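You operate a simulated robot arm through the tools that you are given. There is no shell and no other tool. Be economical: measure what you need, move in short steps, check, and stop when the job is done.

The job below is to be done with a simulated two-armed robot. You get a single attempt, and the scene is never put back.

TASK
Hold the oil tin, open it, brush a patch of oil on the chain and crank it in.
Fine: lid on the tray, brush back in its pot, half a turn of the crank or more. Set down upright: blue oil brush. A coat counts when it lies all over at full strength: go over it till it gets no stronger.
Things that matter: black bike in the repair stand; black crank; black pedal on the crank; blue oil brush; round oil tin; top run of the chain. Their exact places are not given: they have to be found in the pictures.

The check looks at the end state, three seconds after you hand in, the way a careful person would. Anything else that was tipped, shoved, dropped, spilled or broken makes it a failure. Lids that push on must go on centred and level and be pressed home; caps that screw on are set level and turned clockwise until they are tight.

THE ROBOT
Two 7-joint arms with two-finger parallel grippers on one trunk, on a base that drives. Base frame: it is fixed to the floor where the robot stands at the start and does not move with it; the origin is under the middle of the robot, x ahead of it, y to its left, z up. Readings come in cm, rad, newtons and seconds.
The left shoulder is at the start at [6, 14.3, 92.6], the right one opposite. With the tool pointing down near the work surface each hand reaches from about 32 to 74 cm from the robot's upright axis, wherever it stands, measured 20 degrees to its own side. Places, roughly: black bike in the repair stand [80, 10, 110]; black crank [80, 30, 80]; black pedal on the crank [60, 0, 80]; top run of the chain [70, 40, 90]. Payload 1.57 kg a hand.
The TCP of each hand is the grasp point between the finger pads, 3 cm short of the fingertips. In the tool frame z runs along the fingers and y along their closing line. The gripper opens to 11 cm. The fingers are 2.4 cm wide and 1.2 cm thick; the gripper's body (4.8 by 11.2 cm) begins 7.8 cm behind the TCP.
Orientation is that of the tool frame in the base frame, as a unit quaternion [w, x, y, z]. With the fingers straight down and closing along the base's y, the tool's x points along the base's -x, its y along +y and its z along -z.

THE INTERFACE
- The arms move only by the tool send_rows. It takes "left_commands", "right_commands" or both (then of equal length, played together; a hand with none holds still); each is a list of rows, each a list of 3 entries, a list of its own where there are three numbers: the finger opening in cm, from 0 to 11, then the shift along the tool's x, y, z in cm, then the turn, a rotation vector about the tool's x, y, z in rad. In form: [[hand, [x, y, z], [rx, ry, rz]], ...]. A call has 1 to 20 rows; each row is the pose to reach, as a shift and turn from the pose commanded when the call began, along the tool's axes at that moment. A row lasts 0.2 s, in which the tool goes at most 5 cm and 0.15 rad; a call with a longer step from one row to the next is refused whole, and so is a gripper value outside its range. Where a pose cannot be reached the arm comes as near as it can. A force on the tool above 90 N (or 10 N above the force at the start of the call, whichever is more), or a blocked arm, ends the call early, and 0.2 s more pass. The fingers move at their own pace (about 4.5 cm/s each) and stop on an object; they squeeze with about 28 N. The grip force told is the motor's: it shows also when the fingers shut on nothing. Time passes only in rows, and 0.2 s behind the last, so rows that repeat a pose let the fingers close. It gives the time, the measured TCP pose, the force on the tool (base axes), the opening and the grip force at its end, in the units of the frame above (readings bear some noise), with the torque about the TCP (base axes, N m) and any sound that the robot's microphone picked up.
- Cameras (640 x 400 px; columns grow to the right, rows downward): "scene" is now at [4.63, 1.32, 153.02]; the picture's right is [0.17, -0.98, 0.00], its down [-0.78, -0.14, -0.61] and it looks along [0.60, 0.11, -0.79] (base axes); focal length 276 px, centre (320, 200). "left" rides on the left gripper at [7, -1.6, -14.1] in its tool frame; the picture's right is [0.23, 0.97, 0.00], its down [-0.86, 0.20, -0.48] and it looks along [-0.47, 0.11, 0.88] (tool axes); focal length 222 px, centre (320, 200). "right" rides on the right gripper at [7, 1.6, -14.1] in its tool frame; the picture's right is [-0.23, 0.97, 0.00], its down [-0.86, -0.20, -0.48] and it looks along [-0.47, -0.11, 0.88] (tool axes); focal length 222 px, centre (320, 200).
- capture(camera): a new picture of that camera. No time passes.
- lift_body(by): slides the trunk up (or, below 0, down) by that many cm; the arms and the scene camera ride with it, the base frame stays. It gives what a move gives, with no picture.
- roll_base(legs): drives the robot by 1 to 6 legs, each [ahead, left, turn to the left] in cm, cm and rad, along the robot's own axes; the way and the turn of a leg run together, so that a leg with both is an arc; at most 150 cm and 3.142 rad a leg. The arms and the cameras ride along, it lands a little off, and it stops where it bumps. It gives what a move gives.
- aim_head(pan, tilt): turns the head with the scene camera to pan (to the left, within 1.501 rad either way) and tilt (down, from -0.506 to 1.204), counted from straight ahead of the robot. It gives what a move gives.
- point_at(camera, pixels): for up to 12 pixels [column, row] of the newest picture of that camera ("zoom" is the newest enlarged one), the place [x, y, z] in the base frame of the surface seen there, good to about 0.3 cm. No time passes.
- close_up(camera, box): a new picture of the part [left, top, right, bottom] of that camera's present view, enlarged. No time passes.
- finish_job(): hands the job in; it is judged then, once.

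Work in short steps. Measure before you move; look again where a grasp or a placing could have gone wrong, and mend it. You have 80 turns and 62 pictures in all, those below and enlarged ones among them. Open the grippers and draw the arms clear of the work before you hand the job in, unless the task says otherwise; then end with one line.

The tools are called after "Emit:" as name(argument=value, ...) on one line, values as JSON. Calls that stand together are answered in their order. send_rows: Moves the arms, as the interface text tells. Its arguments: {"type":"object","properties":{"left_commands":{"type":"array","items":{"type":"array"}},"right_commands":{"type":"array","items":{"type":"array"}}},"required":[]} The other tools are called the same way: lift_body (by) slides the trunk up or down; roll_base (legs) drives the base; aim_head (pan, tilt) turns the head that bears the scene camera; capture (camera) takes a picture; point_at (camera, pixels) gives the place of the surface under pixels of a picture; close_up (camera, box) takes an enlarged picture of a part of a camera's view; finish_job () hands the job in.

At the start:

```text
t: 0.0
left_tcp_pos: [45.36, 29.05, 99.95]
left_tcp_rot: [0.001, 0.0, 1.0, -0.001]
left_contact_force: [0.3, 0.5, 0.8]
left_moment: [-0.01, -0.01, 0.04]
left_grip_width: 10.98
left_gripper_force: 0.1
right_tcp_pos: [60.69, -20.25, 99.99]
right_tcp_rot: [0.0, 0.0, 1.0, 0.0]
right_contact_force: [0.8, -0.1, -0.9]
right_moment: [0.02, 0.01, 0.02]
right_grip_width: 11.0
right_gripper_force: 0.1
trunk travel left (down, up): [-52.5, 6.5]
robot x, y, heading: [-0.08, -0.13, 0.001]
head pan, tilt: [0.176, 0.916]
```

scene: 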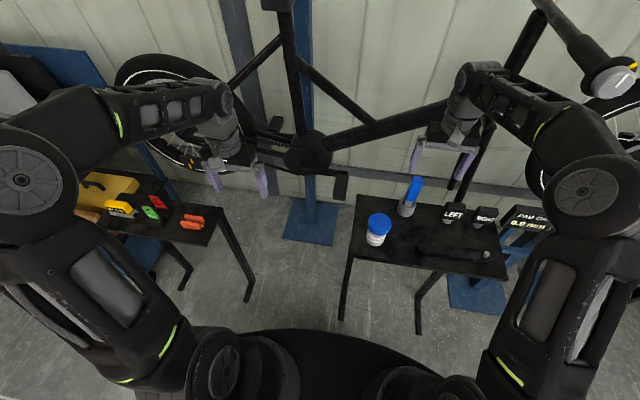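
right: 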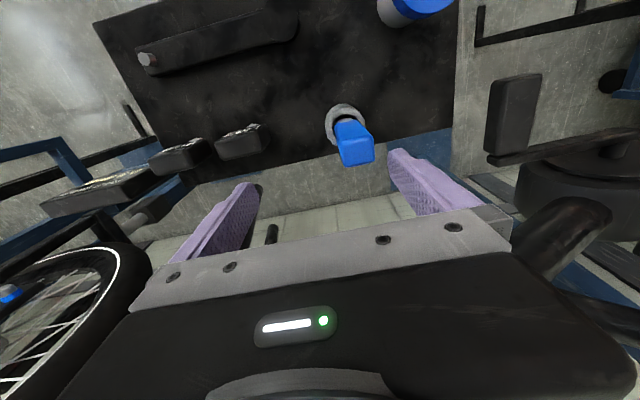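
left: 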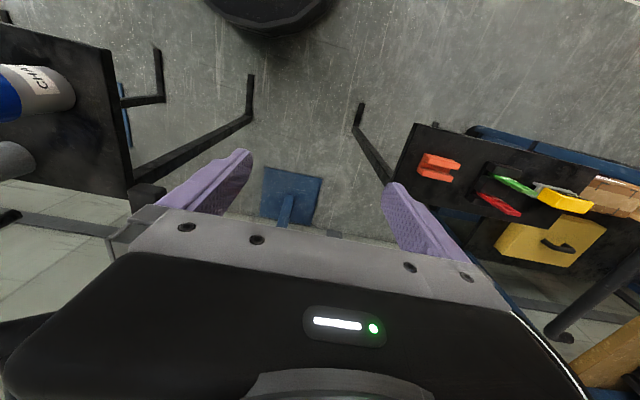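

The scene shows the tin with a blue lid at about (378,230), the brush in its pot at about (410,197), and the crank hub near (308,150). I'll enlarge both areas and measure.

Emit:
close_up(camera="scene", box=[340, 160, 520, 280])

Emit:
point_at(camera="scene", pixels=[[379, 222], [376, 240], [372, 247], [417, 181], [404, 210], [360, 270], [430, 260], [365, 205], [308, 150], [341, 185], [275, 123], [205, 145]])

Emit:
close_up(camera="scene", box=[150, 90, 390, 240])

```text
3.33 times, centred on (430, 220) of scene
```

zoom: 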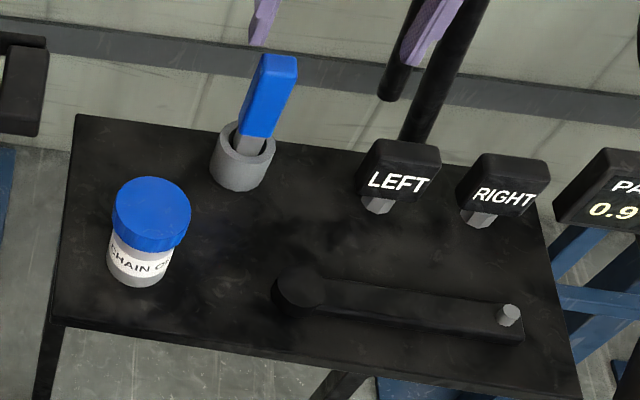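

```text
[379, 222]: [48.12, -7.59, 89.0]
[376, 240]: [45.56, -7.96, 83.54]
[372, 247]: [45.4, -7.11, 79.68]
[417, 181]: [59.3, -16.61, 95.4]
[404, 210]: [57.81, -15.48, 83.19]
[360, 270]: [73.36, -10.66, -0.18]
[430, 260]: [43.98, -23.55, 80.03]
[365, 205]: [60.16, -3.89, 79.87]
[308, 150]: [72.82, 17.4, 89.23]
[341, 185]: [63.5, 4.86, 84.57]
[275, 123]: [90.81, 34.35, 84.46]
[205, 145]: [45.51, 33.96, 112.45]
```

```text
2.67 times, centred on (270, 165) of scene
```

zoom: 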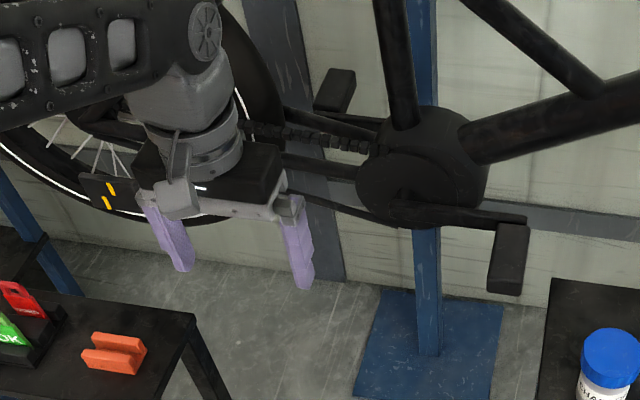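

The left arm hides the chain, so I'll turn the left hand to point horizontally along -y with its camera up. It will wait to the left of the tin, ready for the side grasp, and leave the chain in view.

Emit:
send_rows(left_commands=[[11, [0, -1.4, 0.4], [0.085, 0.085, -0.085]], [11, [0, -2.8, 0.8], [0.17, 0.17, -0.17]], [11, [0, -4.2, 1.2], [0.255, 0.255, -0.255]], [11, [0, -5.6, 1.5], [0.34, 0.34, -0.34]], [11, [0, -7, 1.8], [0.425, 0.425, -0.425]], [11, [0, -8.4, 2.1], [0.51, 0.51, -0.51]], [11, [0, -9.8, 2.4], [0.595, 0.595, -0.595]], [11, [0, -11.2, 2.7], [0.68, 0.68, -0.68]], [11, [0, -12.6, 3], [0.765, 0.765, -0.765]], [11, [0, -14, 3.3], [0.85, 0.85, -0.85]], [11, [0, -15.4, 3.6], [0.935, 0.935, -0.935]], [11, [0, -16.8, 4], [1.02, 1.02, -1.02]], [11, [0, -18, 4.5], [1.1, 1.1, -1.1]], [11, [0, -19, 5], [1.18, 1.18, -1.18]], [11, [-0.6, -19, 5], [1.2092, 1.2092, -1.2092]]])

Emit:
capture(camera="scene")

```text
t: 3.2
left_tcp_pos: [46.07, 10.16, 95.03]
left_tcp_rot: [0.5, 0.5, -0.499, 0.5]
left_contact_force: [-0.4, 0.0, 0.2]
left_moment: [-0.01, -0.01, 0.0]
left_grip_width: 10.99
left_gripper_force: 0.1
left hand out of reach, approached as far as the arm can: row 5, 6, 7, 8
right_tcp_pos: [60.79, -20.19, 99.91]
right_tcp_rot: [0.0, -0.001, 1.0, -0.001]
right_contact_force: [-0.1, 0.2, -0.6]
right_moment: [0.01, 0.0, 0.02]
right_grip_width: 11.03
right_gripper_force: 0.1
trunk travel left (down, up): [-52.5, 6.5]
robot x, y, heading: [0.02, 0.09, 0.002]
head pan, tilt: [0.176, 0.916]
```

```text
56 pictures are left
```

scene: 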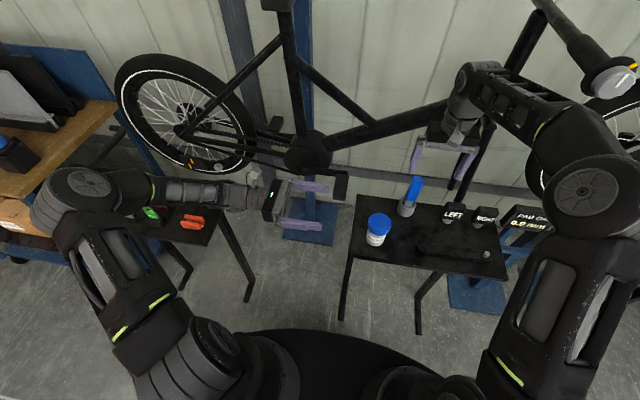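

The chain is visible now, so I'll zoom on it and also on the tin from the scene camera.

Emit:
close_up(camera="scene", box=[160, 90, 360, 215])

Emit:
point_at(camera="scene", pixels=[[378, 218], [366, 217], [390, 217], [378, 213], [378, 224], [374, 247], [416, 177], [414, 186], [410, 205], [401, 205], [420, 207], [407, 215]])

Emit:
close_up(camera="scene", box=[350, 165, 440, 255])

```text
3.20 times, centred on (260, 152) of scene
```

zoom: 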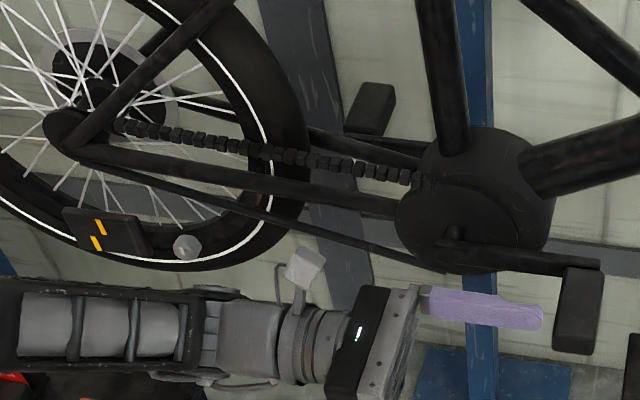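

```text
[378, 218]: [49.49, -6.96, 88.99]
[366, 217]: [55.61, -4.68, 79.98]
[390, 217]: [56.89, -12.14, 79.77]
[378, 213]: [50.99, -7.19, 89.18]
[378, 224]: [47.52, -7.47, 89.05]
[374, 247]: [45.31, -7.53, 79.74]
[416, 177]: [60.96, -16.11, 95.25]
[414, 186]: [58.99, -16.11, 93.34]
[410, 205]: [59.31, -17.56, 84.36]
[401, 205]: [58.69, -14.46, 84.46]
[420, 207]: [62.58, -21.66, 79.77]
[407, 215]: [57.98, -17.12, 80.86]
```

```text
4.44 times, centred on (395, 210) of scene
```

zoom: 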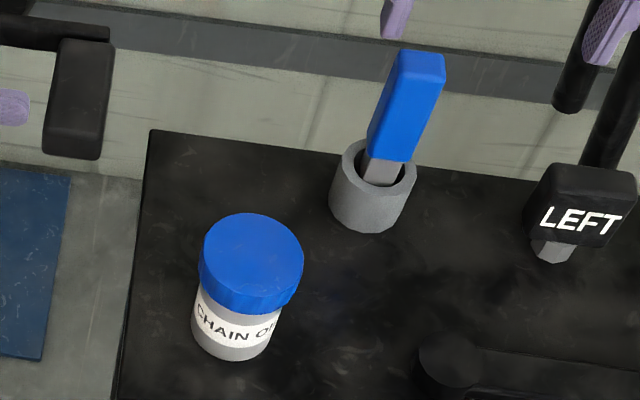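

I'll measure the lid rim, body, brush handle and pot in this zoom.

Emit:
point_at(camera="zoom", pixels=[[208, 246], [298, 255], [252, 217], [250, 290], [198, 310], [268, 340], [235, 358], [402, 60], [438, 64], [395, 150], [382, 178], [400, 110]])

Emit:
point_at(camera="zoom", pixels=[[340, 160], [412, 178], [378, 145], [360, 195], [365, 228], [250, 300], [250, 312], [340, 205], [405, 215], [370, 105], [78, 100], [230, 325]])

Emit:
close_up(camera="scene", box=[180, 110, 340, 210])

```text
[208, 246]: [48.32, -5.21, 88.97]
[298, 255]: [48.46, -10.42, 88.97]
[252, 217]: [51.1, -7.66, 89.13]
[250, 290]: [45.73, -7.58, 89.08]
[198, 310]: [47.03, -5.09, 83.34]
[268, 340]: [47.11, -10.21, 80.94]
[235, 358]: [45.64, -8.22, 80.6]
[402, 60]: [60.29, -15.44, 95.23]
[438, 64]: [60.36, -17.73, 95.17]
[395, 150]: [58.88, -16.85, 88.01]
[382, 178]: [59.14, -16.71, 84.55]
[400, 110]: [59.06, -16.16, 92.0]
```

```text
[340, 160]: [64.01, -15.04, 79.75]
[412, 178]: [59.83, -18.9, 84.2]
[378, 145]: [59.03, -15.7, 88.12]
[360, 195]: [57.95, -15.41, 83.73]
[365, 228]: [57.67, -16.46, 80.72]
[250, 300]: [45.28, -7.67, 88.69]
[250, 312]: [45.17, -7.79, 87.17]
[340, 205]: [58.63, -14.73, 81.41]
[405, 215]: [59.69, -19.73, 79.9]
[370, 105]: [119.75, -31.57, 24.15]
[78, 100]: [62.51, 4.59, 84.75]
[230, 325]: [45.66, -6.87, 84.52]
```

```text
4.00 times, centred on (260, 160) of scene
```

zoom: 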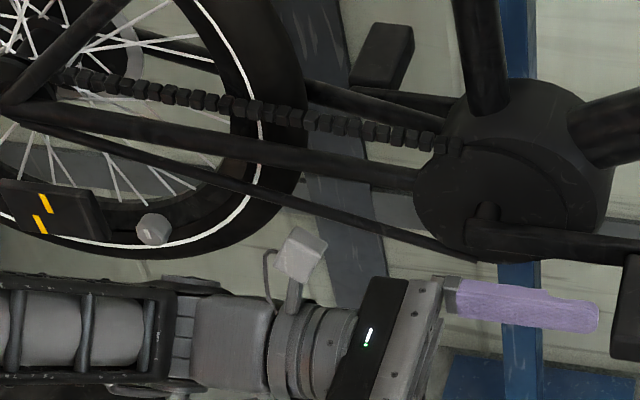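

Now I'll measure the chain's top run, the chainring, crank arm and pedal.

Emit:
point_at(camera="zoom", pixels=[[438, 142], [410, 138], [380, 132], [350, 128], [325, 122], [295, 116], [268, 112], [240, 106], [200, 97], [150, 90], [110, 85], [75, 76]])

Emit:
point_at(camera="zoom", pixels=[[487, 212], [480, 180], [425, 190], [540, 240], [600, 248], [632, 300], [460, 115], [540, 95], [350, 165], [250, 148], [600, 235], [500, 240]])

```text
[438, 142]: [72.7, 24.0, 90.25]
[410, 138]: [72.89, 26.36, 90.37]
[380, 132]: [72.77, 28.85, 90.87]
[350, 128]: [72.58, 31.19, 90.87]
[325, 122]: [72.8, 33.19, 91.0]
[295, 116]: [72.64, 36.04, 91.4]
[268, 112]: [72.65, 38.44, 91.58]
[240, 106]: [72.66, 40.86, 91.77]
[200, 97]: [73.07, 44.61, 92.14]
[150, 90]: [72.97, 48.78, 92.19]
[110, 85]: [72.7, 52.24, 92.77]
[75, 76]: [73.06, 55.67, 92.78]
```

```text
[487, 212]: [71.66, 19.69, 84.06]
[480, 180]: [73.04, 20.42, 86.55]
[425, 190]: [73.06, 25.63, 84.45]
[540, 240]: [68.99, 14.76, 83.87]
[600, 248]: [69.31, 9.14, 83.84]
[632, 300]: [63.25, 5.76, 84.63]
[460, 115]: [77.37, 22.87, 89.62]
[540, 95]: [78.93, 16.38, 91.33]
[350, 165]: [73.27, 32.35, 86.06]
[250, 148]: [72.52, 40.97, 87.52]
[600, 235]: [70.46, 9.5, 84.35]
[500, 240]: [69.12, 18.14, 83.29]
```

The tin's axis is near (48.4,-7.75), with z from 80 to 89 and a radius of about 2.65. I'll lower the left hand beside it, then slide in at z≈83.3 without closing.

Emit:
send_rows(left_commands=[[11, [-4, -0.8, 0], [0, 0, 0]], [11, [-8, -1.6, 0], [0, 0, 0]], [11, [-11.7, -2.3, 0], [0, 0, 0]], [11, [-11.7, -2.3, 4], [0, 0, 0]], [11, [-11.7, -2.3, 8], [0, 0, 0]], [11, [-11.7, -2.3, 12], [0, 0, 0]], [11, [-11.7, -2.3, 15], [0, 0, 0]], [11, [-11.7, -2.3, 17.8], [0, 0, 0]]])

Emit:
capture(camera="left")

Emit:
close_up(camera="scene", box=[300, 165, 460, 265])

```text
t: 5.0
left_tcp_pos: [48.36, -7.7, 83.21]
left_tcp_rot: [0.499, 0.501, -0.5, 0.501]
left_contact_force: [-0.1, -0.2, -0.4]
left_moment: [0.0, 0.04, 0.03]
left_grip_width: 10.99
left_gripper_force: 0.1
right_tcp_pos: [60.84, -20.25, 100.02]
right_tcp_rot: [0.001, 0.0, 1.0, 0.0]
right_contact_force: [-0.5, -0.8, -0.2]
right_moment: [-0.04, 0.01, 0.03]
right_grip_width: 11.02
right_gripper_force: 0.0
trunk travel left (down, up): [-52.5, 6.5]
robot x, y, heading: [0.04, -0.15, -0.0]
head pan, tilt: [0.176, 0.916]
```

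```text
52 pictures are left
```

left: 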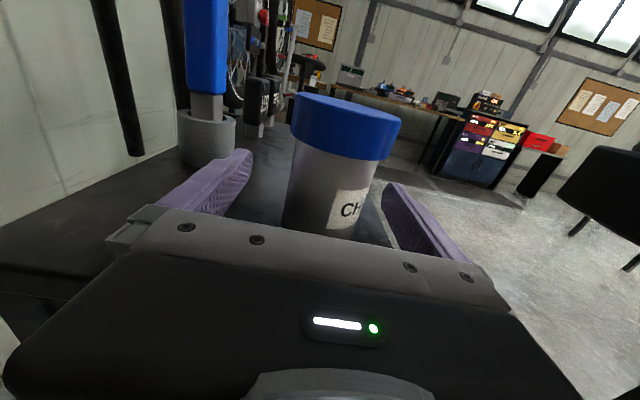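

```text
4.00 times, centred on (380, 215) of scene
```

zoom: 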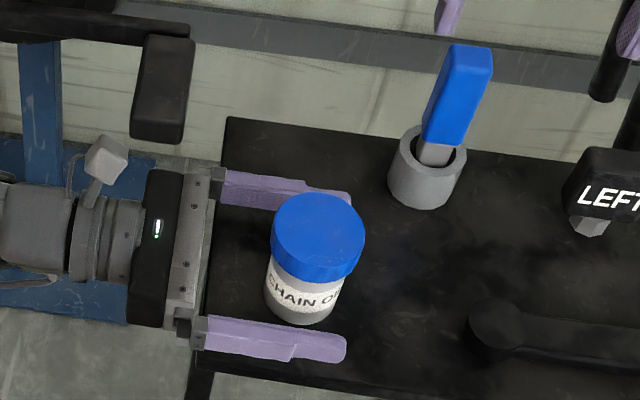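

The tin stands between the fingers, so I'll close the left hand on it.

Emit:
send_rows(left_commands=[[8, [0, 0, 0], [0, 0, 0]], [6, [0, 0, 0], [0, 0, 0]], [4, [0, 0, 0], [0, 0, 0]], [3, [0, 0, 0], [0, 0, 0]], [3, [0, 0, 0], [0, 0, 0]], [3, [0, 0, 0], [0, 0, 0]]])

Emit:
close_up(camera="scene", box=[340, 190, 420, 260])

Emit:
point_at(camera="left", pixels=[[340, 102], [340, 155], [340, 145], [300, 115], [390, 120]])

```text
t: 6.4
left_tcp_pos: [48.29, -7.73, 83.06]
left_tcp_rot: [0.5, 0.5, -0.499, 0.5]
left_contact_force: [-1.7, 0.1, 0.4]
left_moment: [-0.04, 0.03, 0.03]
left_grip_width: 5.33
left_gripper_force: 27.8
right_tcp_pos: [60.76, -20.28, 100.0]
right_tcp_rot: [0.0, 0.0, 1.0, 0.001]
right_contact_force: [0.8, 0.4, 0.2]
right_moment: [-0.02, 0.03, 0.02]
right_grip_width: 11.01
right_gripper_force: 0.0
trunk travel left (down, up): [-52.5, 6.5]
robot x, y, heading: [0.18, -0.07, 0.0]
head pan, tilt: [0.176, 0.916]
```

```text
5.71 times, centred on (380, 225) of scene
```

zoom: 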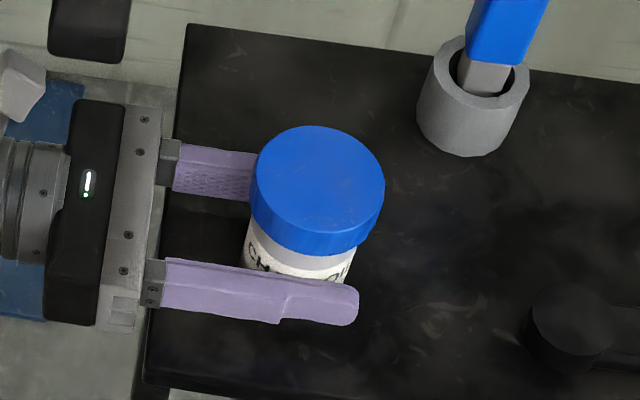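

```text
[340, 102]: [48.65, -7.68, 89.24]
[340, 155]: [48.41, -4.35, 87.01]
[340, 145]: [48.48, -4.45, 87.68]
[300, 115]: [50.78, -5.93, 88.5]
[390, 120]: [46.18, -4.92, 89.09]
```

The left hand holds the tin (5.33 cm, 27.8 N), and the lid is centred near (48.45,-7.75) with z from 86.7 to 89.1. I'll bring the right hand over the lid, pre-turned clockwise by 0.75 rad, and come down.

Emit:
send_rows(right_commands=[[9, [2.5, 2.5, 0], [0, 0, 0.15]], [9, [5, 5, 0], [0, 0, 0.3]], [9, [7.5, 7.5, 0], [0, 0, 0.45]], [9, [10, 10, 0], [0, 0, 0.6]], [9, [12.35, 12.55, 0], [0, 0, 0.75]], [9, [12.35, 12.55, 4], [0, 0, 0.75]], [9, [12.35, 12.55, 8], [0, 0, 0.75]], [9, [12.35, 12.55, 8], [0, 0, 0.75]]])

Emit:
capture(camera="right")

Emit:
close_up(camera="left", box=[200, 40, 480, 240])

```text
t: 8.2
left_tcp_pos: [48.32, -7.68, 83.18]
left_tcp_rot: [0.501, 0.5, -0.5, 0.5]
left_contact_force: [-0.1, -1.7, 1.1]
left_moment: [-0.05, 0.01, 0.01]
left_grip_width: 5.32
left_gripper_force: 28.1
right_tcp_pos: [48.32, -7.68, 91.87]
right_tcp_rot: [0.0, 0.367, 0.93, 0.001]
right_contact_force: [-0.4, -1.0, 0.2]
right_moment: [0.01, 0.02, -0.05]
right_grip_width: 9.02
right_gripper_force: 0.1
trunk travel left (down, up): [-52.5, 6.5]
robot x, y, heading: [0.25, -0.07, 0.002]
head pan, tilt: [0.176, 0.916]
```

```text
49 pictures are left
```

right: 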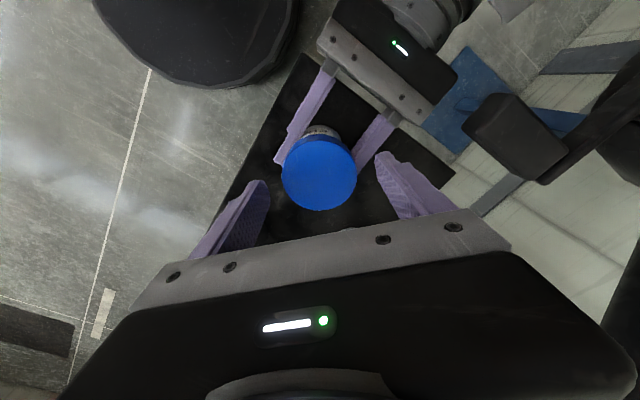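

```text
2.00 times, centred on (340, 140) of left
```

zoom: 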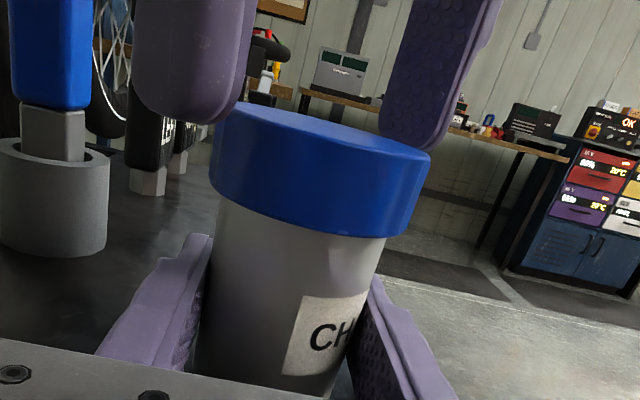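

The fingers straddle the lid and look centred. I'll go down 3.4 cm and close.

Emit:
send_rows(right_commands=[[9, [0, 0, 1.7], [0, 0, 0]], [9, [0, 0, 3.4], [0, 0, 0]], [7, [0, 0, 3.4], [0, 0, 0]], [5, [0, 0, 3.4], [0, 0, 0]], [4, [0, 0, 3.4], [0, 0, 0]], [4, [0, 0, 3.4], [0, 0, 0]], [4, [0, 0, 3.4], [0, 0, 0]]])

```text
t: 9.8
left_tcp_pos: [48.19, -7.84, 83.07]
left_tcp_rot: [0.5, 0.5, -0.5, 0.5]
left_contact_force: [-0.7, 0.3, 1.9]
left_moment: [-0.03, -0.09, -0.01]
left_grip_width: 5.33
left_gripper_force: 27.9
right_tcp_pos: [48.34, -7.54, 88.32]
right_tcp_rot: [-0.001, 0.367, 0.93, 0.0]
right_contact_force: [1.4, -0.4, -0.2]
right_moment: [-0.04, -0.04, 0.01]
right_grip_width: 6.59
right_gripper_force: 27.5
trunk travel left (down, up): [-52.5, 6.5]
robot x, y, heading: [-0.26, -0.12, 0.001]
head pan, tilt: [0.176, 0.916]
```

I have the lid at 6.59 cm. Now a test twist counter-clockwise (seen from above) by 0.6 rad, watching the torque.

Emit:
send_rows(right_commands=[[4, [0, 0, 0], [0, 0, -0.12]], [4, [0, 0, 0], [0, 0, -0.24]], [4, [0, 0, 0], [0, 0, -0.36]], [4, [0, 0, 0], [0, 0, -0.48]], [4, [0, 0, 0], [0, 0, -0.6]]])

Emit:
close_up(camera="left", box=[200, 40, 480, 240])

```text
t: 11.0
left_tcp_pos: [48.3, -7.69, 83.1]
left_tcp_rot: [0.5, 0.5, -0.5, 0.5]
left_contact_force: [7.8, -4.8, 0.9]
left_moment: [0.16, 0.44, 0.0]
left_grip_width: 5.3
left_gripper_force: 28.8
right_tcp_pos: [48.43, -7.64, 88.67]
right_tcp_rot: [-0.002, 0.074, 0.997, 0.0]
right_contact_force: [-8.1, 4.7, -3.9]
right_moment: [0.09, -0.02, -0.04]
right_grip_width: 6.58
right_gripper_force: 28.0
trunk travel left (down, up): [-52.5, 6.5]
robot x, y, heading: [-0.16, 0.08, 0.001]
head pan, tilt: [0.176, 0.916]
```

```text
2.00 times, centred on (340, 140) of left
```

zoom: 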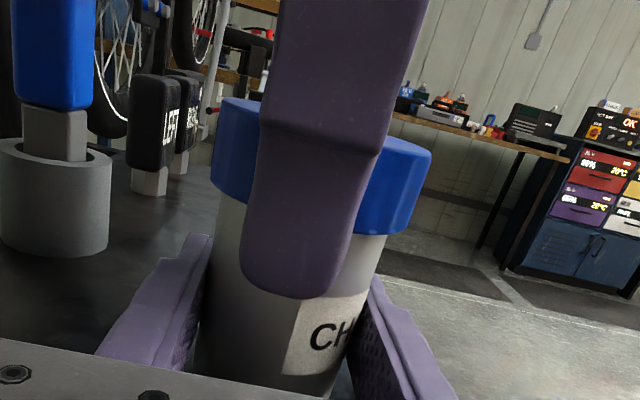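

The lid turns with hardly any torque and the hand rose slightly, so it looks like a screw thread. I'll keep turning counter-clockwise by 1.5 rad, easing upward.

Emit:
send_rows(right_commands=[[4, [0, 0, -0.05], [0, 0, -0.15]], [4, [0, 0, -0.1], [0, 0, -0.3]], [4, [0, 0, -0.15], [0, 0, -0.45]], [4, [0, 0, -0.2], [0, 0, -0.6]], [4, [0, 0, -0.25], [0, 0, -0.75]], [4, [0, 0, -0.3], [0, 0, -0.9]], [4, [0, 0, -0.35], [0, 0, -1.05]], [4, [0, 0, -0.4], [0, 0, -1.2]], [4, [0, 0, -0.45], [0, 0, -1.35]], [4, [0, 0, -0.5], [0, 0, -1.5]]])

Emit:
close_up(camera="left", box=[200, 40, 480, 240])

```text
t: 13.2
left_tcp_pos: [48.32, -7.84, 83.3]
left_tcp_rot: [0.501, 0.498, -0.499, 0.501]
left_contact_force: [6.7, 2.1, 25.9]
left_moment: [-0.05, 0.54, 0.0]
left_grip_width: 5.38
left_gripper_force: 27.9
right_tcp_pos: [48.3, -7.83, 89.11]
right_tcp_rot: [-0.001, -0.626, 0.78, 0.0]
right_contact_force: [-7.7, -1.2, -27.1]
right_moment: [0.0, -0.16, 0.01]
right_grip_width: 6.55
right_gripper_force: 27.9
trunk travel left (down, up): [-52.5, 6.5]
robot x, y, heading: [0.38, -0.28, -0.005]
head pan, tilt: [0.176, 0.916]
```

```text
2.00 times, centred on (340, 140) of left
```

zoom: 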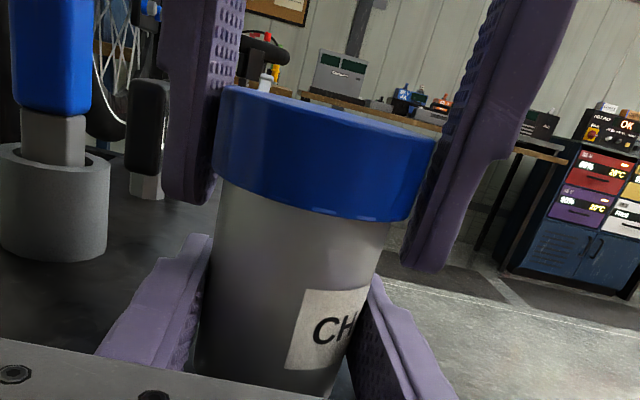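

The tin isn't turning and the lid has risen slightly, but my upward pull is 27 N. I'll ease back down, release, wind the hand back clockwise and regrip.

Emit:
send_rows(right_commands=[[4, [0, 0, 0.2], [0, 0, 0]], [4, [0, 0, 0.35], [0, 0, 0]], [7, [0, 0, 0.35], [0, 0, 0]], [9, [0, 0, 0.35], [0, 0, 0]], [9, [0, 0, 0.35], [0, 0, 0.15]], [9, [0, 0, 0.35], [0, 0, 0.3]], [9, [0, 0, 0.35], [0, 0, 0.45]], [9, [0, 0, 0.35], [0, 0, 0.6]], [9, [0, 0, 0.35], [0, 0, 0.75]], [9, [0, 0, 0.35], [0, 0, 0.9]], [9, [0, 0, 0.35], [0, 0, 1.05]], [9, [0, 0, 0.35], [0, 0, 1.2]], [9, [0, 0, 0.35], [0, 0, 1.35]], [9, [0, 0, 0.35], [0, 0, 1.5]], [9, [0, 0, 0.35], [0, 0, 1.65]], [9, [0, 0, 0.35], [0, 0, 1.8]], [9, [0, 0, 0.35], [0, 0, 1.95]], [9, [0, 0, 0.35], [0, 0, 2.1]], [9, [0, 0, 0.35], [0, 0, 2.1]]])

Emit:
close_up(camera="left", box=[200, 40, 480, 240])

```text
t: 17.2
left_tcp_pos: [48.38, -7.68, 83.23]
left_tcp_rot: [-0.5, -0.5, 0.501, -0.499]
left_contact_force: [-0.2, 0.7, -0.9]
left_moment: [-0.03, -0.03, 0.03]
left_grip_width: 5.31
left_gripper_force: 27.8
right_tcp_pos: [48.35, -7.73, 88.75]
right_tcp_rot: [0.0, 0.367, 0.93, 0.0]
right_contact_force: [0.6, 0.1, 0.2]
right_moment: [0.01, -0.02, -0.02]
right_grip_width: 8.99
right_gripper_force: 0.1
trunk travel left (down, up): [-52.5, 6.5]
robot x, y, heading: [0.31, 0.23, 0.003]
head pan, tilt: [0.176, 0.916]
```

```text
2.00 times, centred on (340, 140) of left
```

zoom: 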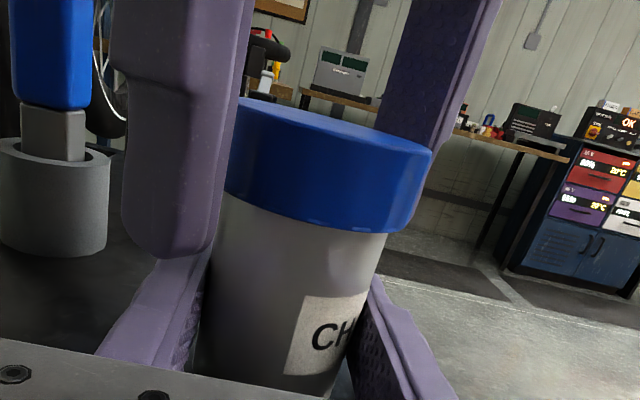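

The lid height is about unchanged, so I can't tell yet whether it screws. I'll regrip and twist another 2.1 rad with no lift, then measure.

Emit:
send_rows(right_commands=[[6.5, [0, 0, 0.2], [0, 0, 0]], [4, [0, 0, 0.2], [0, 0, 0]], [4, [0, 0, 0.2], [0, 0, 0]], [4, [0, 0, 0.2], [0, 0, 0]], [4, [0, 0, 0.2], [0, 0, -0.15]], [4, [0, 0, 0.2], [0, 0, -0.3]], [4, [0, 0, 0.2], [0, 0, -0.45]], [4, [0, 0, 0.2], [0, 0, -0.6]], [4, [0, 0, 0.2], [0, 0, -0.75]], [4, [0, 0, 0.2], [0, 0, -0.9]], [4, [0, 0, 0.2], [0, 0, -1.05]], [4, [0, 0, 0.2], [0, 0, -1.2]], [4, [0, 0, 0.2], [0, 0, -1.35]], [4, [0, 0, 0.2], [0, 0, -1.5]], [4, [0, 0, 0.2], [0, 0, -1.65]], [4, [0, 0, 0.2], [0, 0, -1.8]], [4, [0, 0, 0.2], [0, 0, -1.95]], [4, [0, 0, 0.2], [0, 0, -2.1]]])

Emit:
close_up(camera="left", box=[200, 40, 480, 240])

```text
t: 21.0
left_tcp_pos: [48.28, -7.7, 83.11]
left_tcp_rot: [0.501, 0.499, -0.5, 0.501]
left_contact_force: [3.3, -2.3, -0.5]
left_moment: [0.09, 0.16, 0.03]
left_grip_width: 5.31
left_gripper_force: 27.9
right_tcp_pos: [48.53, -7.66, 88.58]
right_tcp_rot: [0.0, -0.625, 0.781, 0.0]
right_contact_force: [-2.3, 2.7, -1.1]
right_moment: [0.04, -0.01, -0.03]
right_grip_width: 6.23
right_gripper_force: 27.9
trunk travel left (down, up): [-52.5, 6.5]
robot x, y, heading: [0.28, -0.48, -0.002]
head pan, tilt: [0.176, 0.916]
```

```text
2.00 times, centred on (340, 140) of left
```

zoom: 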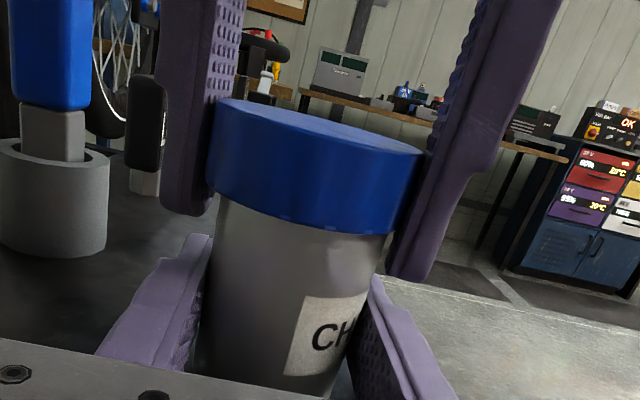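

A full extra turn gave no rise and no thrust, so this is a push-on lid. I'll pull straight up in small steps and watch for release.

Emit:
send_rows(right_commands=[[3, [0, 0, -0.2], [0, 0, 0]], [3, [0, 0, -0.4], [0, 0, 0]], [3, [0, 0, -0.6], [0, 0, 0]], [3, [0, 0, -0.8], [0, 0, 0]], [3, [0, 0, -1.0], [0, 0, 0]]])

Emit:
close_up(camera="left", box=[200, 40, 480, 240])

```text
t: 22.2
left_tcp_pos: [48.32, -7.72, 83.3]
left_tcp_rot: [-0.5, -0.5, 0.5, -0.5]
left_contact_force: [0.8, -0.1, 2.1]
left_moment: [-0.05, -0.04, -0.01]
left_grip_width: 5.31
left_gripper_force: 28.3
right_tcp_pos: [48.34, -7.74, 89.47]
right_tcp_rot: [0.0, -0.625, 0.781, -0.001]
right_contact_force: [0.3, 1.0, -0.5]
right_moment: [0.02, -0.01, 0.0]
right_grip_width: 6.2
right_gripper_force: 28.0
trunk travel left (down, up): [-52.5, 6.5]
robot x, y, heading: [0.06, 0.09, -0.0]
head pan, tilt: [0.176, 0.916]
```

```text
2.00 times, centred on (340, 140) of left
```

zoom: 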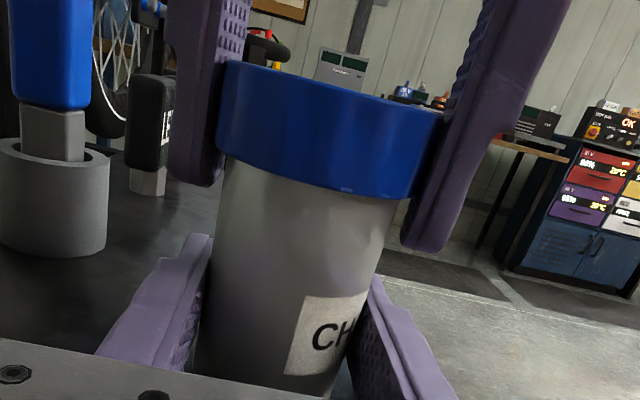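

The lid is up about 0.9 cm with no force left, so it is free. I'll lift it clear 7 cm and look at the table for a free spot.

Emit:
send_rows(right_commands=[[3, [0, 0, -1], [0, 0, 0]], [3, [0, 0, -2.5], [0, 0, 0]], [3, [0, 0, -5], [0, 0, 0]], [3, [0, 0, -7], [0, 0, 0]]])

Emit:
capture(camera="scene")

Emit:
capture(camera="left")

Emit:
point_at(camera="scene", pixels=[[420, 235], [425, 243], [410, 252], [490, 253], [450, 215], [440, 228], [430, 225], [460, 232], [400, 265], [355, 262]])

```text
t: 23.2
left_tcp_pos: [48.41, -7.7, 83.15]
left_tcp_rot: [0.5, 0.5, -0.5, 0.5]
left_contact_force: [-0.6, -0.2, 0.1]
left_moment: [-0.06, 0.02, 0.03]
left_grip_width: 5.29
left_gripper_force: 28.5
right_tcp_pos: [48.41, -7.54, 96.69]
right_tcp_rot: [-0.001, -0.625, 0.781, 0.0]
right_contact_force: [-0.4, -0.5, -0.2]
right_moment: [0.01, 0.03, 0.04]
right_grip_width: 6.21
right_gripper_force: 27.9
trunk travel left (down, up): [-52.5, 6.5]
robot x, y, heading: [-0.02, -0.02, 0.002]
head pan, tilt: [0.176, 0.916]
```

```text
42 pictures are left
```

scene: 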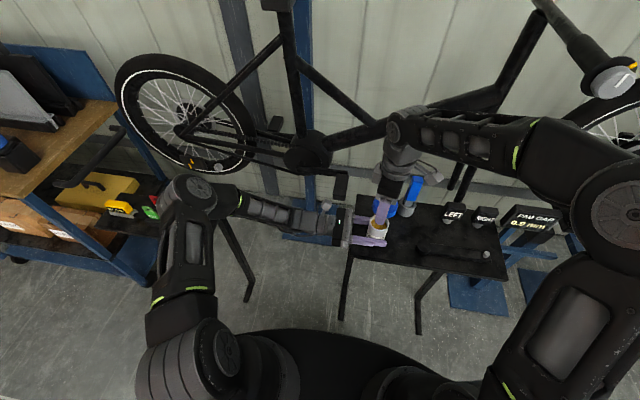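

```text
41 pictures are left
```

left: 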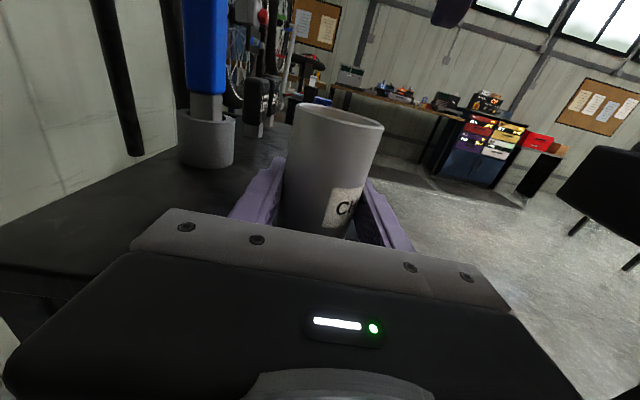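

```text
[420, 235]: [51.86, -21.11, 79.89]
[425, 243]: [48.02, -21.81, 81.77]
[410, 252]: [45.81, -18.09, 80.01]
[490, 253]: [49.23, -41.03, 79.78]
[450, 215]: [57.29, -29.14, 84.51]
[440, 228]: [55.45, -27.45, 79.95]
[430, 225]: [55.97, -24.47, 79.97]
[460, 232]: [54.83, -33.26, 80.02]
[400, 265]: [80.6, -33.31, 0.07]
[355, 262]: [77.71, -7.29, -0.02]
```

The tin is open, but my fingertips reach about 1.2 cm below the lid's lower edge, so the lid can't be set flat on the table with this grip. I'll rest it loosely back on the tin mouth and regrip 1.6 cm higher.

Emit:
send_rows(right_commands=[[3, [0, 0, 3], [0, 0, 0]], [3, [0, 0, 5.5], [0, 0, 0]], [3, [0, 0, 6.5], [0, 0, 0]], [3, [0, 0, 7.2], [0, 0, 0]], [3, [0, 0, 7.4], [0, 0, 0]]])

Emit:
close_up(camera="left", box=[200, 40, 480, 240])

```text
t: 24.4
left_tcp_pos: [48.39, -7.74, 83.21]
left_tcp_rot: [0.502, 0.499, -0.5, 0.499]
left_contact_force: [-1.8, -0.7, 0.9]
left_moment: [0.1, 0.0, 0.03]
left_grip_width: 5.3
left_gripper_force: 28.2
right_tcp_pos: [48.25, -7.59, 88.87]
right_tcp_rot: [-0.002, -0.625, 0.781, 0.002]
right_contact_force: [-0.9, 0.5, -0.6]
right_moment: [0.0, 0.01, 0.04]
right_grip_width: 6.34
right_gripper_force: 28.0
trunk travel left (down, up): [-52.5, 6.5]
robot x, y, heading: [-0.42, 0.2, 0.001]
head pan, tilt: [0.176, 0.916]
```

```text
2.00 times, centred on (340, 140) of left
```

zoom: 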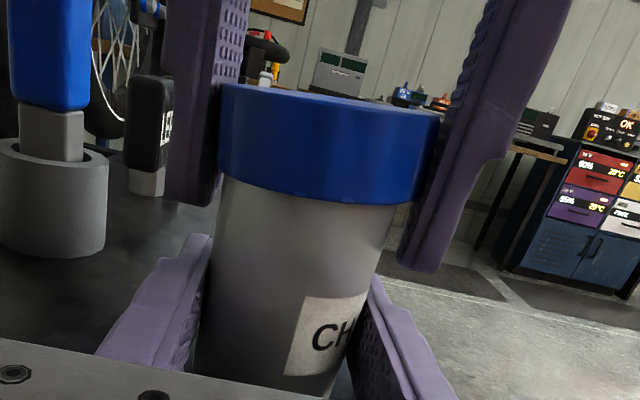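

The lid sits on the mouth about 0.4 cm up. I'll release, rise 1.5 cm, and close again.

Emit:
send_rows(right_commands=[[5, [0, 0, 0], [0, 0, 0]], [7, [0, 0, 0], [0, 0, 0]], [8, [0, 0, 0], [0, 0, 0]], [8, [0, 0, -0.8], [0, 0, 0]], [8, [0, 0, -1.5], [0, 0, 0]], [6, [0, 0, -1.5], [0, 0, 0]], [4, [0, 0, -1.5], [0, 0, 0]], [3, [0, 0, -1.5], [0, 0, 0]], [3, [0, 0, -1.5], [0, 0, 0]], [3, [0, 0, -1.5], [0, 0, 0]]])

Emit:
close_up(camera="left", box=[200, 40, 480, 240])

```text
t: 26.6
left_tcp_pos: [48.3, -7.69, 83.16]
left_tcp_rot: [0.5, 0.5, -0.499, 0.501]
left_contact_force: [6.0, -4.1, 0.7]
left_moment: [0.13, 0.32, -0.01]
left_grip_width: 5.35
left_gripper_force: 27.8
right_tcp_pos: [48.41, -7.68, 90.56]
right_tcp_rot: [0.0, -0.624, 0.781, 0.001]
right_contact_force: [-5.7, 3.5, 1.2]
right_moment: [0.11, 0.18, -0.01]
right_grip_width: 6.18
right_gripper_force: 28.7
trunk travel left (down, up): [-52.5, 6.5]
robot x, y, heading: [0.22, 0.1, 0.007]
head pan, tilt: [0.176, 0.916]
```

```text
2.00 times, centred on (340, 140) of left
```

zoom: 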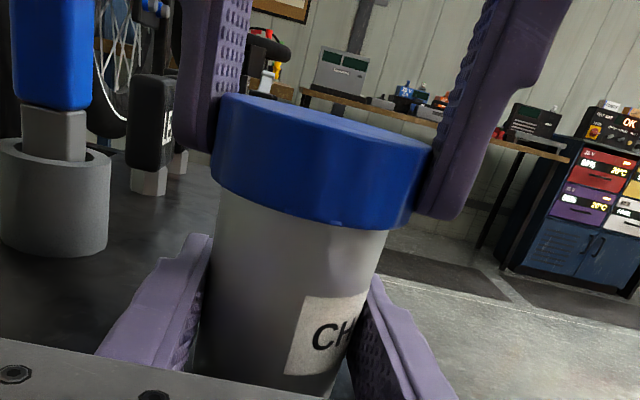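

The grip is now on the lid's upper part. I'll lift it, carry it to the free table area near (54,-22.5), and turn the fingers to close along y.

Emit:
send_rows(right_commands=[[3, [0, 0, -1.5], [0, 0, 0]], [3, [0, 0, -4], [0, 0, 0]], [3, [0, 0, -7], [0, 0, 0]], [3, [1.5, -0.9, -7], [0, 0, 0.15]], [3, [3, -1.9, -7], [0, 0, 0.3]], [3, [4.5, -2.9, -7], [0, 0, 0.45]], [3, [6, -3.9, -7], [0, 0, 0.6]], [3, [7.5, -4.9, -7], [0, 0, 0.75]], [3, [9, -5.9, -7], [0, 0, 0.9]], [3, [10.5, -6.9, -7], [0, 0, 1.05]], [3, [12, -7.9, -7], [0, 0, 1.2]], [3, [13.22, -8.71, -7], [0, 0, 1.35]], [3, [13.22, -8.71, -4], [0, 0, 1.35]], [3, [13.22, -8.71, 0], [0, 0, 1.35]]])

Emit:
capture(camera="right")

Emit:
close_up(camera="scene", box=[340, 160, 520, 280])

```text
t: 29.6
left_tcp_pos: [48.09, -7.49, 83.32]
left_tcp_rot: [0.499, 0.499, -0.5, 0.502]
left_contact_force: [-0.5, -0.1, -0.5]
left_moment: [0.03, 0.0, 0.03]
left_grip_width: 2.99
left_gripper_force: 0.0
right_tcp_pos: [53.83, -22.0, 91.13]
right_tcp_rot: [0.007, 0.0, 1.0, 0.002]
right_contact_force: [0.7, 5.0, 33.7]
right_moment: [0.2, 0.01, 0.0]
right_grip_width: 6.22
right_gripper_force: 28.4
trunk travel left (down, up): [-52.5, 6.5]
robot x, y, heading: [-0.05, -0.15, -0.002]
head pan, tilt: [0.176, 0.916]
```

```text
38 pictures are left
```

right: 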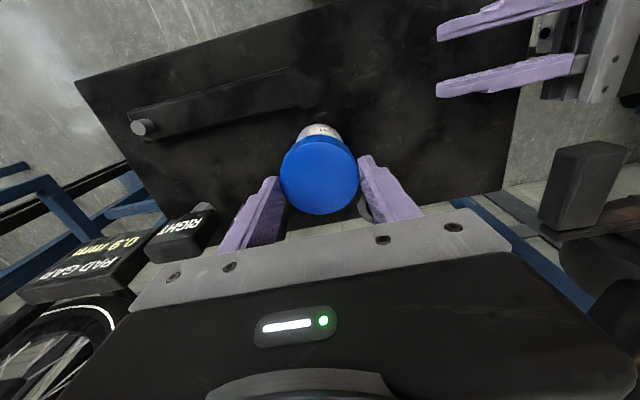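

```text
3.33 times, centred on (430, 220) of scene
```

zoom: 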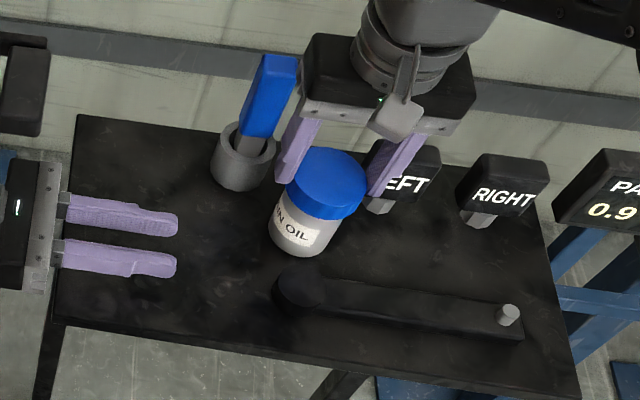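

The lid had reseated itself and the whole tin came out of the left hand. It now stands upright on the table in the right grip at (54,-22), with the left hand empty and nothing spilled. I'll open the left hand, lift the tin over its fingers, and set it back between them.

Emit:
send_rows(left_commands=[[6, [0, 0, 0], [0, 0, 0]], [10, [0, 0, 0], [0, 0, 0]], [10, [0, 0, 0], [0, 0, 0]], [10, [0, 0, 0], [0, 0, 0]], [10, [0, 0, 0], [0, 0, 0]], [10, [0, 0, 0], [0, 0, 0]], [10, [0, 0, 0], [0, 0, 0]], [10, [0, 0, 0], [0, 0, 0]], [10, [0, 0, 0], [0, 0, 0]], [10, [0, 0, 0], [0, 0, 0]], [10, [0, 0, 0], [0, 0, 0]], [10, [0, 0, 0], [0, 0, 0]]], right_commands=[[3, [0, 0, -0.6], [0, 0, 0]], [3, [0, 0, -3], [0, 0, 0]], [3, [0, 0, -6.5], [0, 0, 0]], [3, [2.8, 0, -6.5], [0, 0, 0]], [3, [5.6, 0, -6.5], [0, 0, 0]], [3, [5.6, 4, -6.5], [0, 0, 0]], [3, [5.6, 8, -6.5], [0, 0, 0]], [3, [5.6, 12, -6.5], [0, 0, 0]], [3, [5.6, 14.8, -6.5], [0, 0, 0]], [3, [5.6, 14.8, -4], [0, 0, 0]], [3, [5.6, 14.8, -2], [0, 0, 0]], [3, [5.6, 14.8, -0.9], [0, 0, 0]]])

Emit:
close_up(camera="left", box=[200, 40, 480, 240])

```text
t: 32.2
left_tcp_pos: [48.35, -7.62, 83.15]
left_tcp_rot: [0.5, 0.5, -0.5, 0.5]
left_contact_force: [0.1, 0.2, 1.2]
left_moment: [0.03, -0.04, -0.01]
left_grip_width: 10.01
left_gripper_force: 0.0
right_tcp_pos: [48.13, -7.6, 91.48]
right_tcp_rot: [0.0, 0.0, 1.0, 0.0]
right_contact_force: [0.4, 0.0, -2.1]
right_moment: [0.02, -0.03, 0.0]
right_grip_width: 6.17
right_gripper_force: 28.2
trunk travel left (down, up): [-52.5, 6.5]
robot x, y, heading: [0.07, -0.17, -0.0]
head pan, tilt: [0.176, 0.916]
```

```text
2.00 times, centred on (340, 140) of left
```

zoom: 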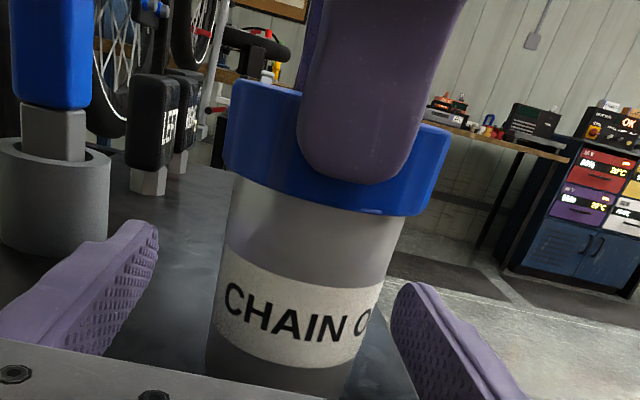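

The tin hangs upright between the open left fingers. I'll lower it onto the table and close the left hand on it.

Emit:
send_rows(left_commands=[[10, [0, 0, 0], [0, 0, 0]], [10, [0, 0, 0], [0, 0, 0]], [8, [0, 0, 0], [0, 0, 0]], [5, [0, 0, 0], [0, 0, 0]], [2, [0, 0, 0], [0, 0, 0]], [0, [0, 0, 0], [0, 0, 0]], [0, [0, 0, 0], [0, 0, 0]], [0, [0, 0, 0], [0, 0, 0]]], right_commands=[[3, [0, 0, 0.3], [0, 0, 0]], [3, [0, 0, 0.5], [0, 0, 0]], [3, [0, 0, 0.5], [0, 0, 0]], [3, [0, 0, 0.5], [0, 0, 0]], [3, [0, 0, 0.5], [0, 0, 0]], [3, [0, 0, 0.5], [0, 0, 0]], [3, [0, 0, 0.5], [0, 0, 0]], [3, [0, 0, 0.5], [0, 0, 0]]])

```text
t: 34.0
left_tcp_pos: [48.22, -7.72, 83.2]
left_tcp_rot: [0.501, 0.499, -0.5, 0.5]
left_contact_force: [-6.7, 0.3, -0.3]
left_moment: [-0.08, 0.21, -0.01]
left_grip_width: 5.15
left_gripper_force: 28.3
right_tcp_pos: [48.43, -7.62, 90.93]
right_tcp_rot: [0.0, 0.0, 1.0, 0.0]
right_contact_force: [3.1, -1.3, 7.3]
right_moment: [0.06, -0.6, -0.03]
right_grip_width: 6.19
right_gripper_force: 28.1
trunk travel left (down, up): [-52.5, 6.5]
robot x, y, heading: [-0.04, 0.22, -0.003]
head pan, tilt: [0.176, 0.916]
```

The left hand has it again. I'll twist the lid counter-clockwise 1.35 rad with a light steady lift.

Emit:
send_rows(right_commands=[[3, [0, 0, -0.1], [0, 0, -0.15]], [3, [0, 0, -0.15], [0, 0, -0.3]], [3, [0, 0, -0.2], [0, 0, -0.45]], [3, [0, 0, -0.25], [0, 0, -0.6]], [3, [0, 0, -0.3], [0, 0, -0.75]], [3, [0, 0, -0.35], [0, 0, -0.9]], [3, [0, 0, -0.4], [0, 0, -1.05]], [3, [0, 0, -0.45], [0, 0, -1.2]], [3, [0, 0, -0.5], [0, 0, -1.35]]])

Emit:
close_up(camera="left", box=[200, 40, 480, 240])

```text
t: 36.0
left_tcp_pos: [48.46, -7.65, 83.16]
left_tcp_rot: [0.5, 0.5, -0.5, 0.5]
left_contact_force: [12.8, -14.1, 6.3]
left_moment: [0.74, 0.74, 0.56]
left_grip_width: 5.32
left_gripper_force: 27.5
right_tcp_pos: [48.56, -7.55, 91.55]
right_tcp_rot: [-0.001, -0.626, 0.78, 0.001]
right_contact_force: [-13.4, 13.6, -7.2]
right_moment: [0.43, 0.39, -0.6]
right_grip_width: 6.27
right_gripper_force: 28.5
trunk travel left (down, up): [-52.5, 6.5]
robot x, y, heading: [0.21, 0.27, 0.001]
head pan, tilt: [0.176, 0.916]
```

```text
2.00 times, centred on (340, 140) of left
```

zoom: 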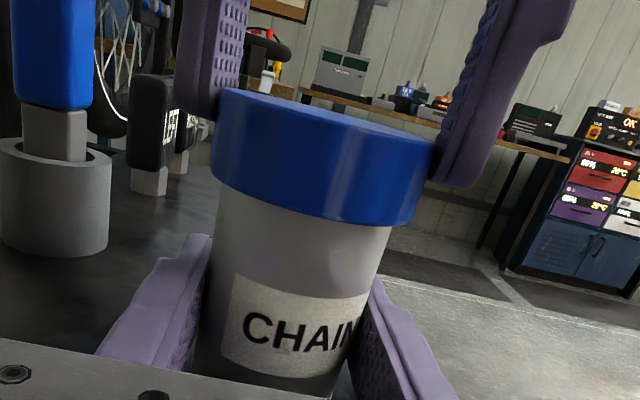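

There is 0.6 N·m of torque now, and the label turned only slightly. I'll go on pulling slowly in 0.1 cm steps.

Emit:
send_rows(right_commands=[[3, [0, 0, -0.1], [0, 0, 0]], [3, [0, 0, -0.2], [0, 0, 0]], [3, [0, 0, -0.3], [0, 0, 0]], [3, [0, 0, -0.4], [0, 0, 0]], [3, [0, 0, -0.4], [0, 0, 0]]])

Emit:
close_up(camera="left", box=[200, 40, 480, 240])

```text
t: 37.2
left_tcp_pos: [48.4, -7.85, 83.41]
left_tcp_rot: [0.502, 0.497, -0.499, 0.502]
left_contact_force: [6.8, -16.0, 26.3]
left_moment: [0.96, 0.54, -0.11]
left_grip_width: 5.35
left_gripper_force: 28.2
right_tcp_pos: [48.21, -7.66, 91.84]
right_tcp_rot: [0.0, -0.625, 0.78, 0.001]
right_contact_force: [-5.8, 15.7, -27.8]
right_moment: [0.44, 0.03, 0.09]
right_grip_width: 6.25
right_gripper_force: 28.3
trunk travel left (down, up): [-52.5, 6.5]
robot x, y, heading: [-0.04, 0.12, -0.005]
head pan, tilt: [0.176, 0.916]
```

```text
2.00 times, centred on (340, 140) of left
```

zoom: 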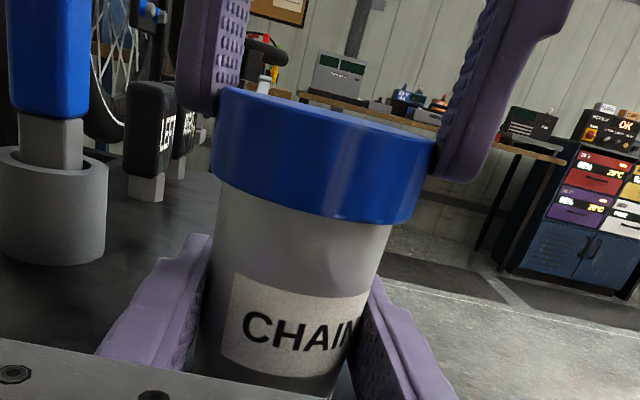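

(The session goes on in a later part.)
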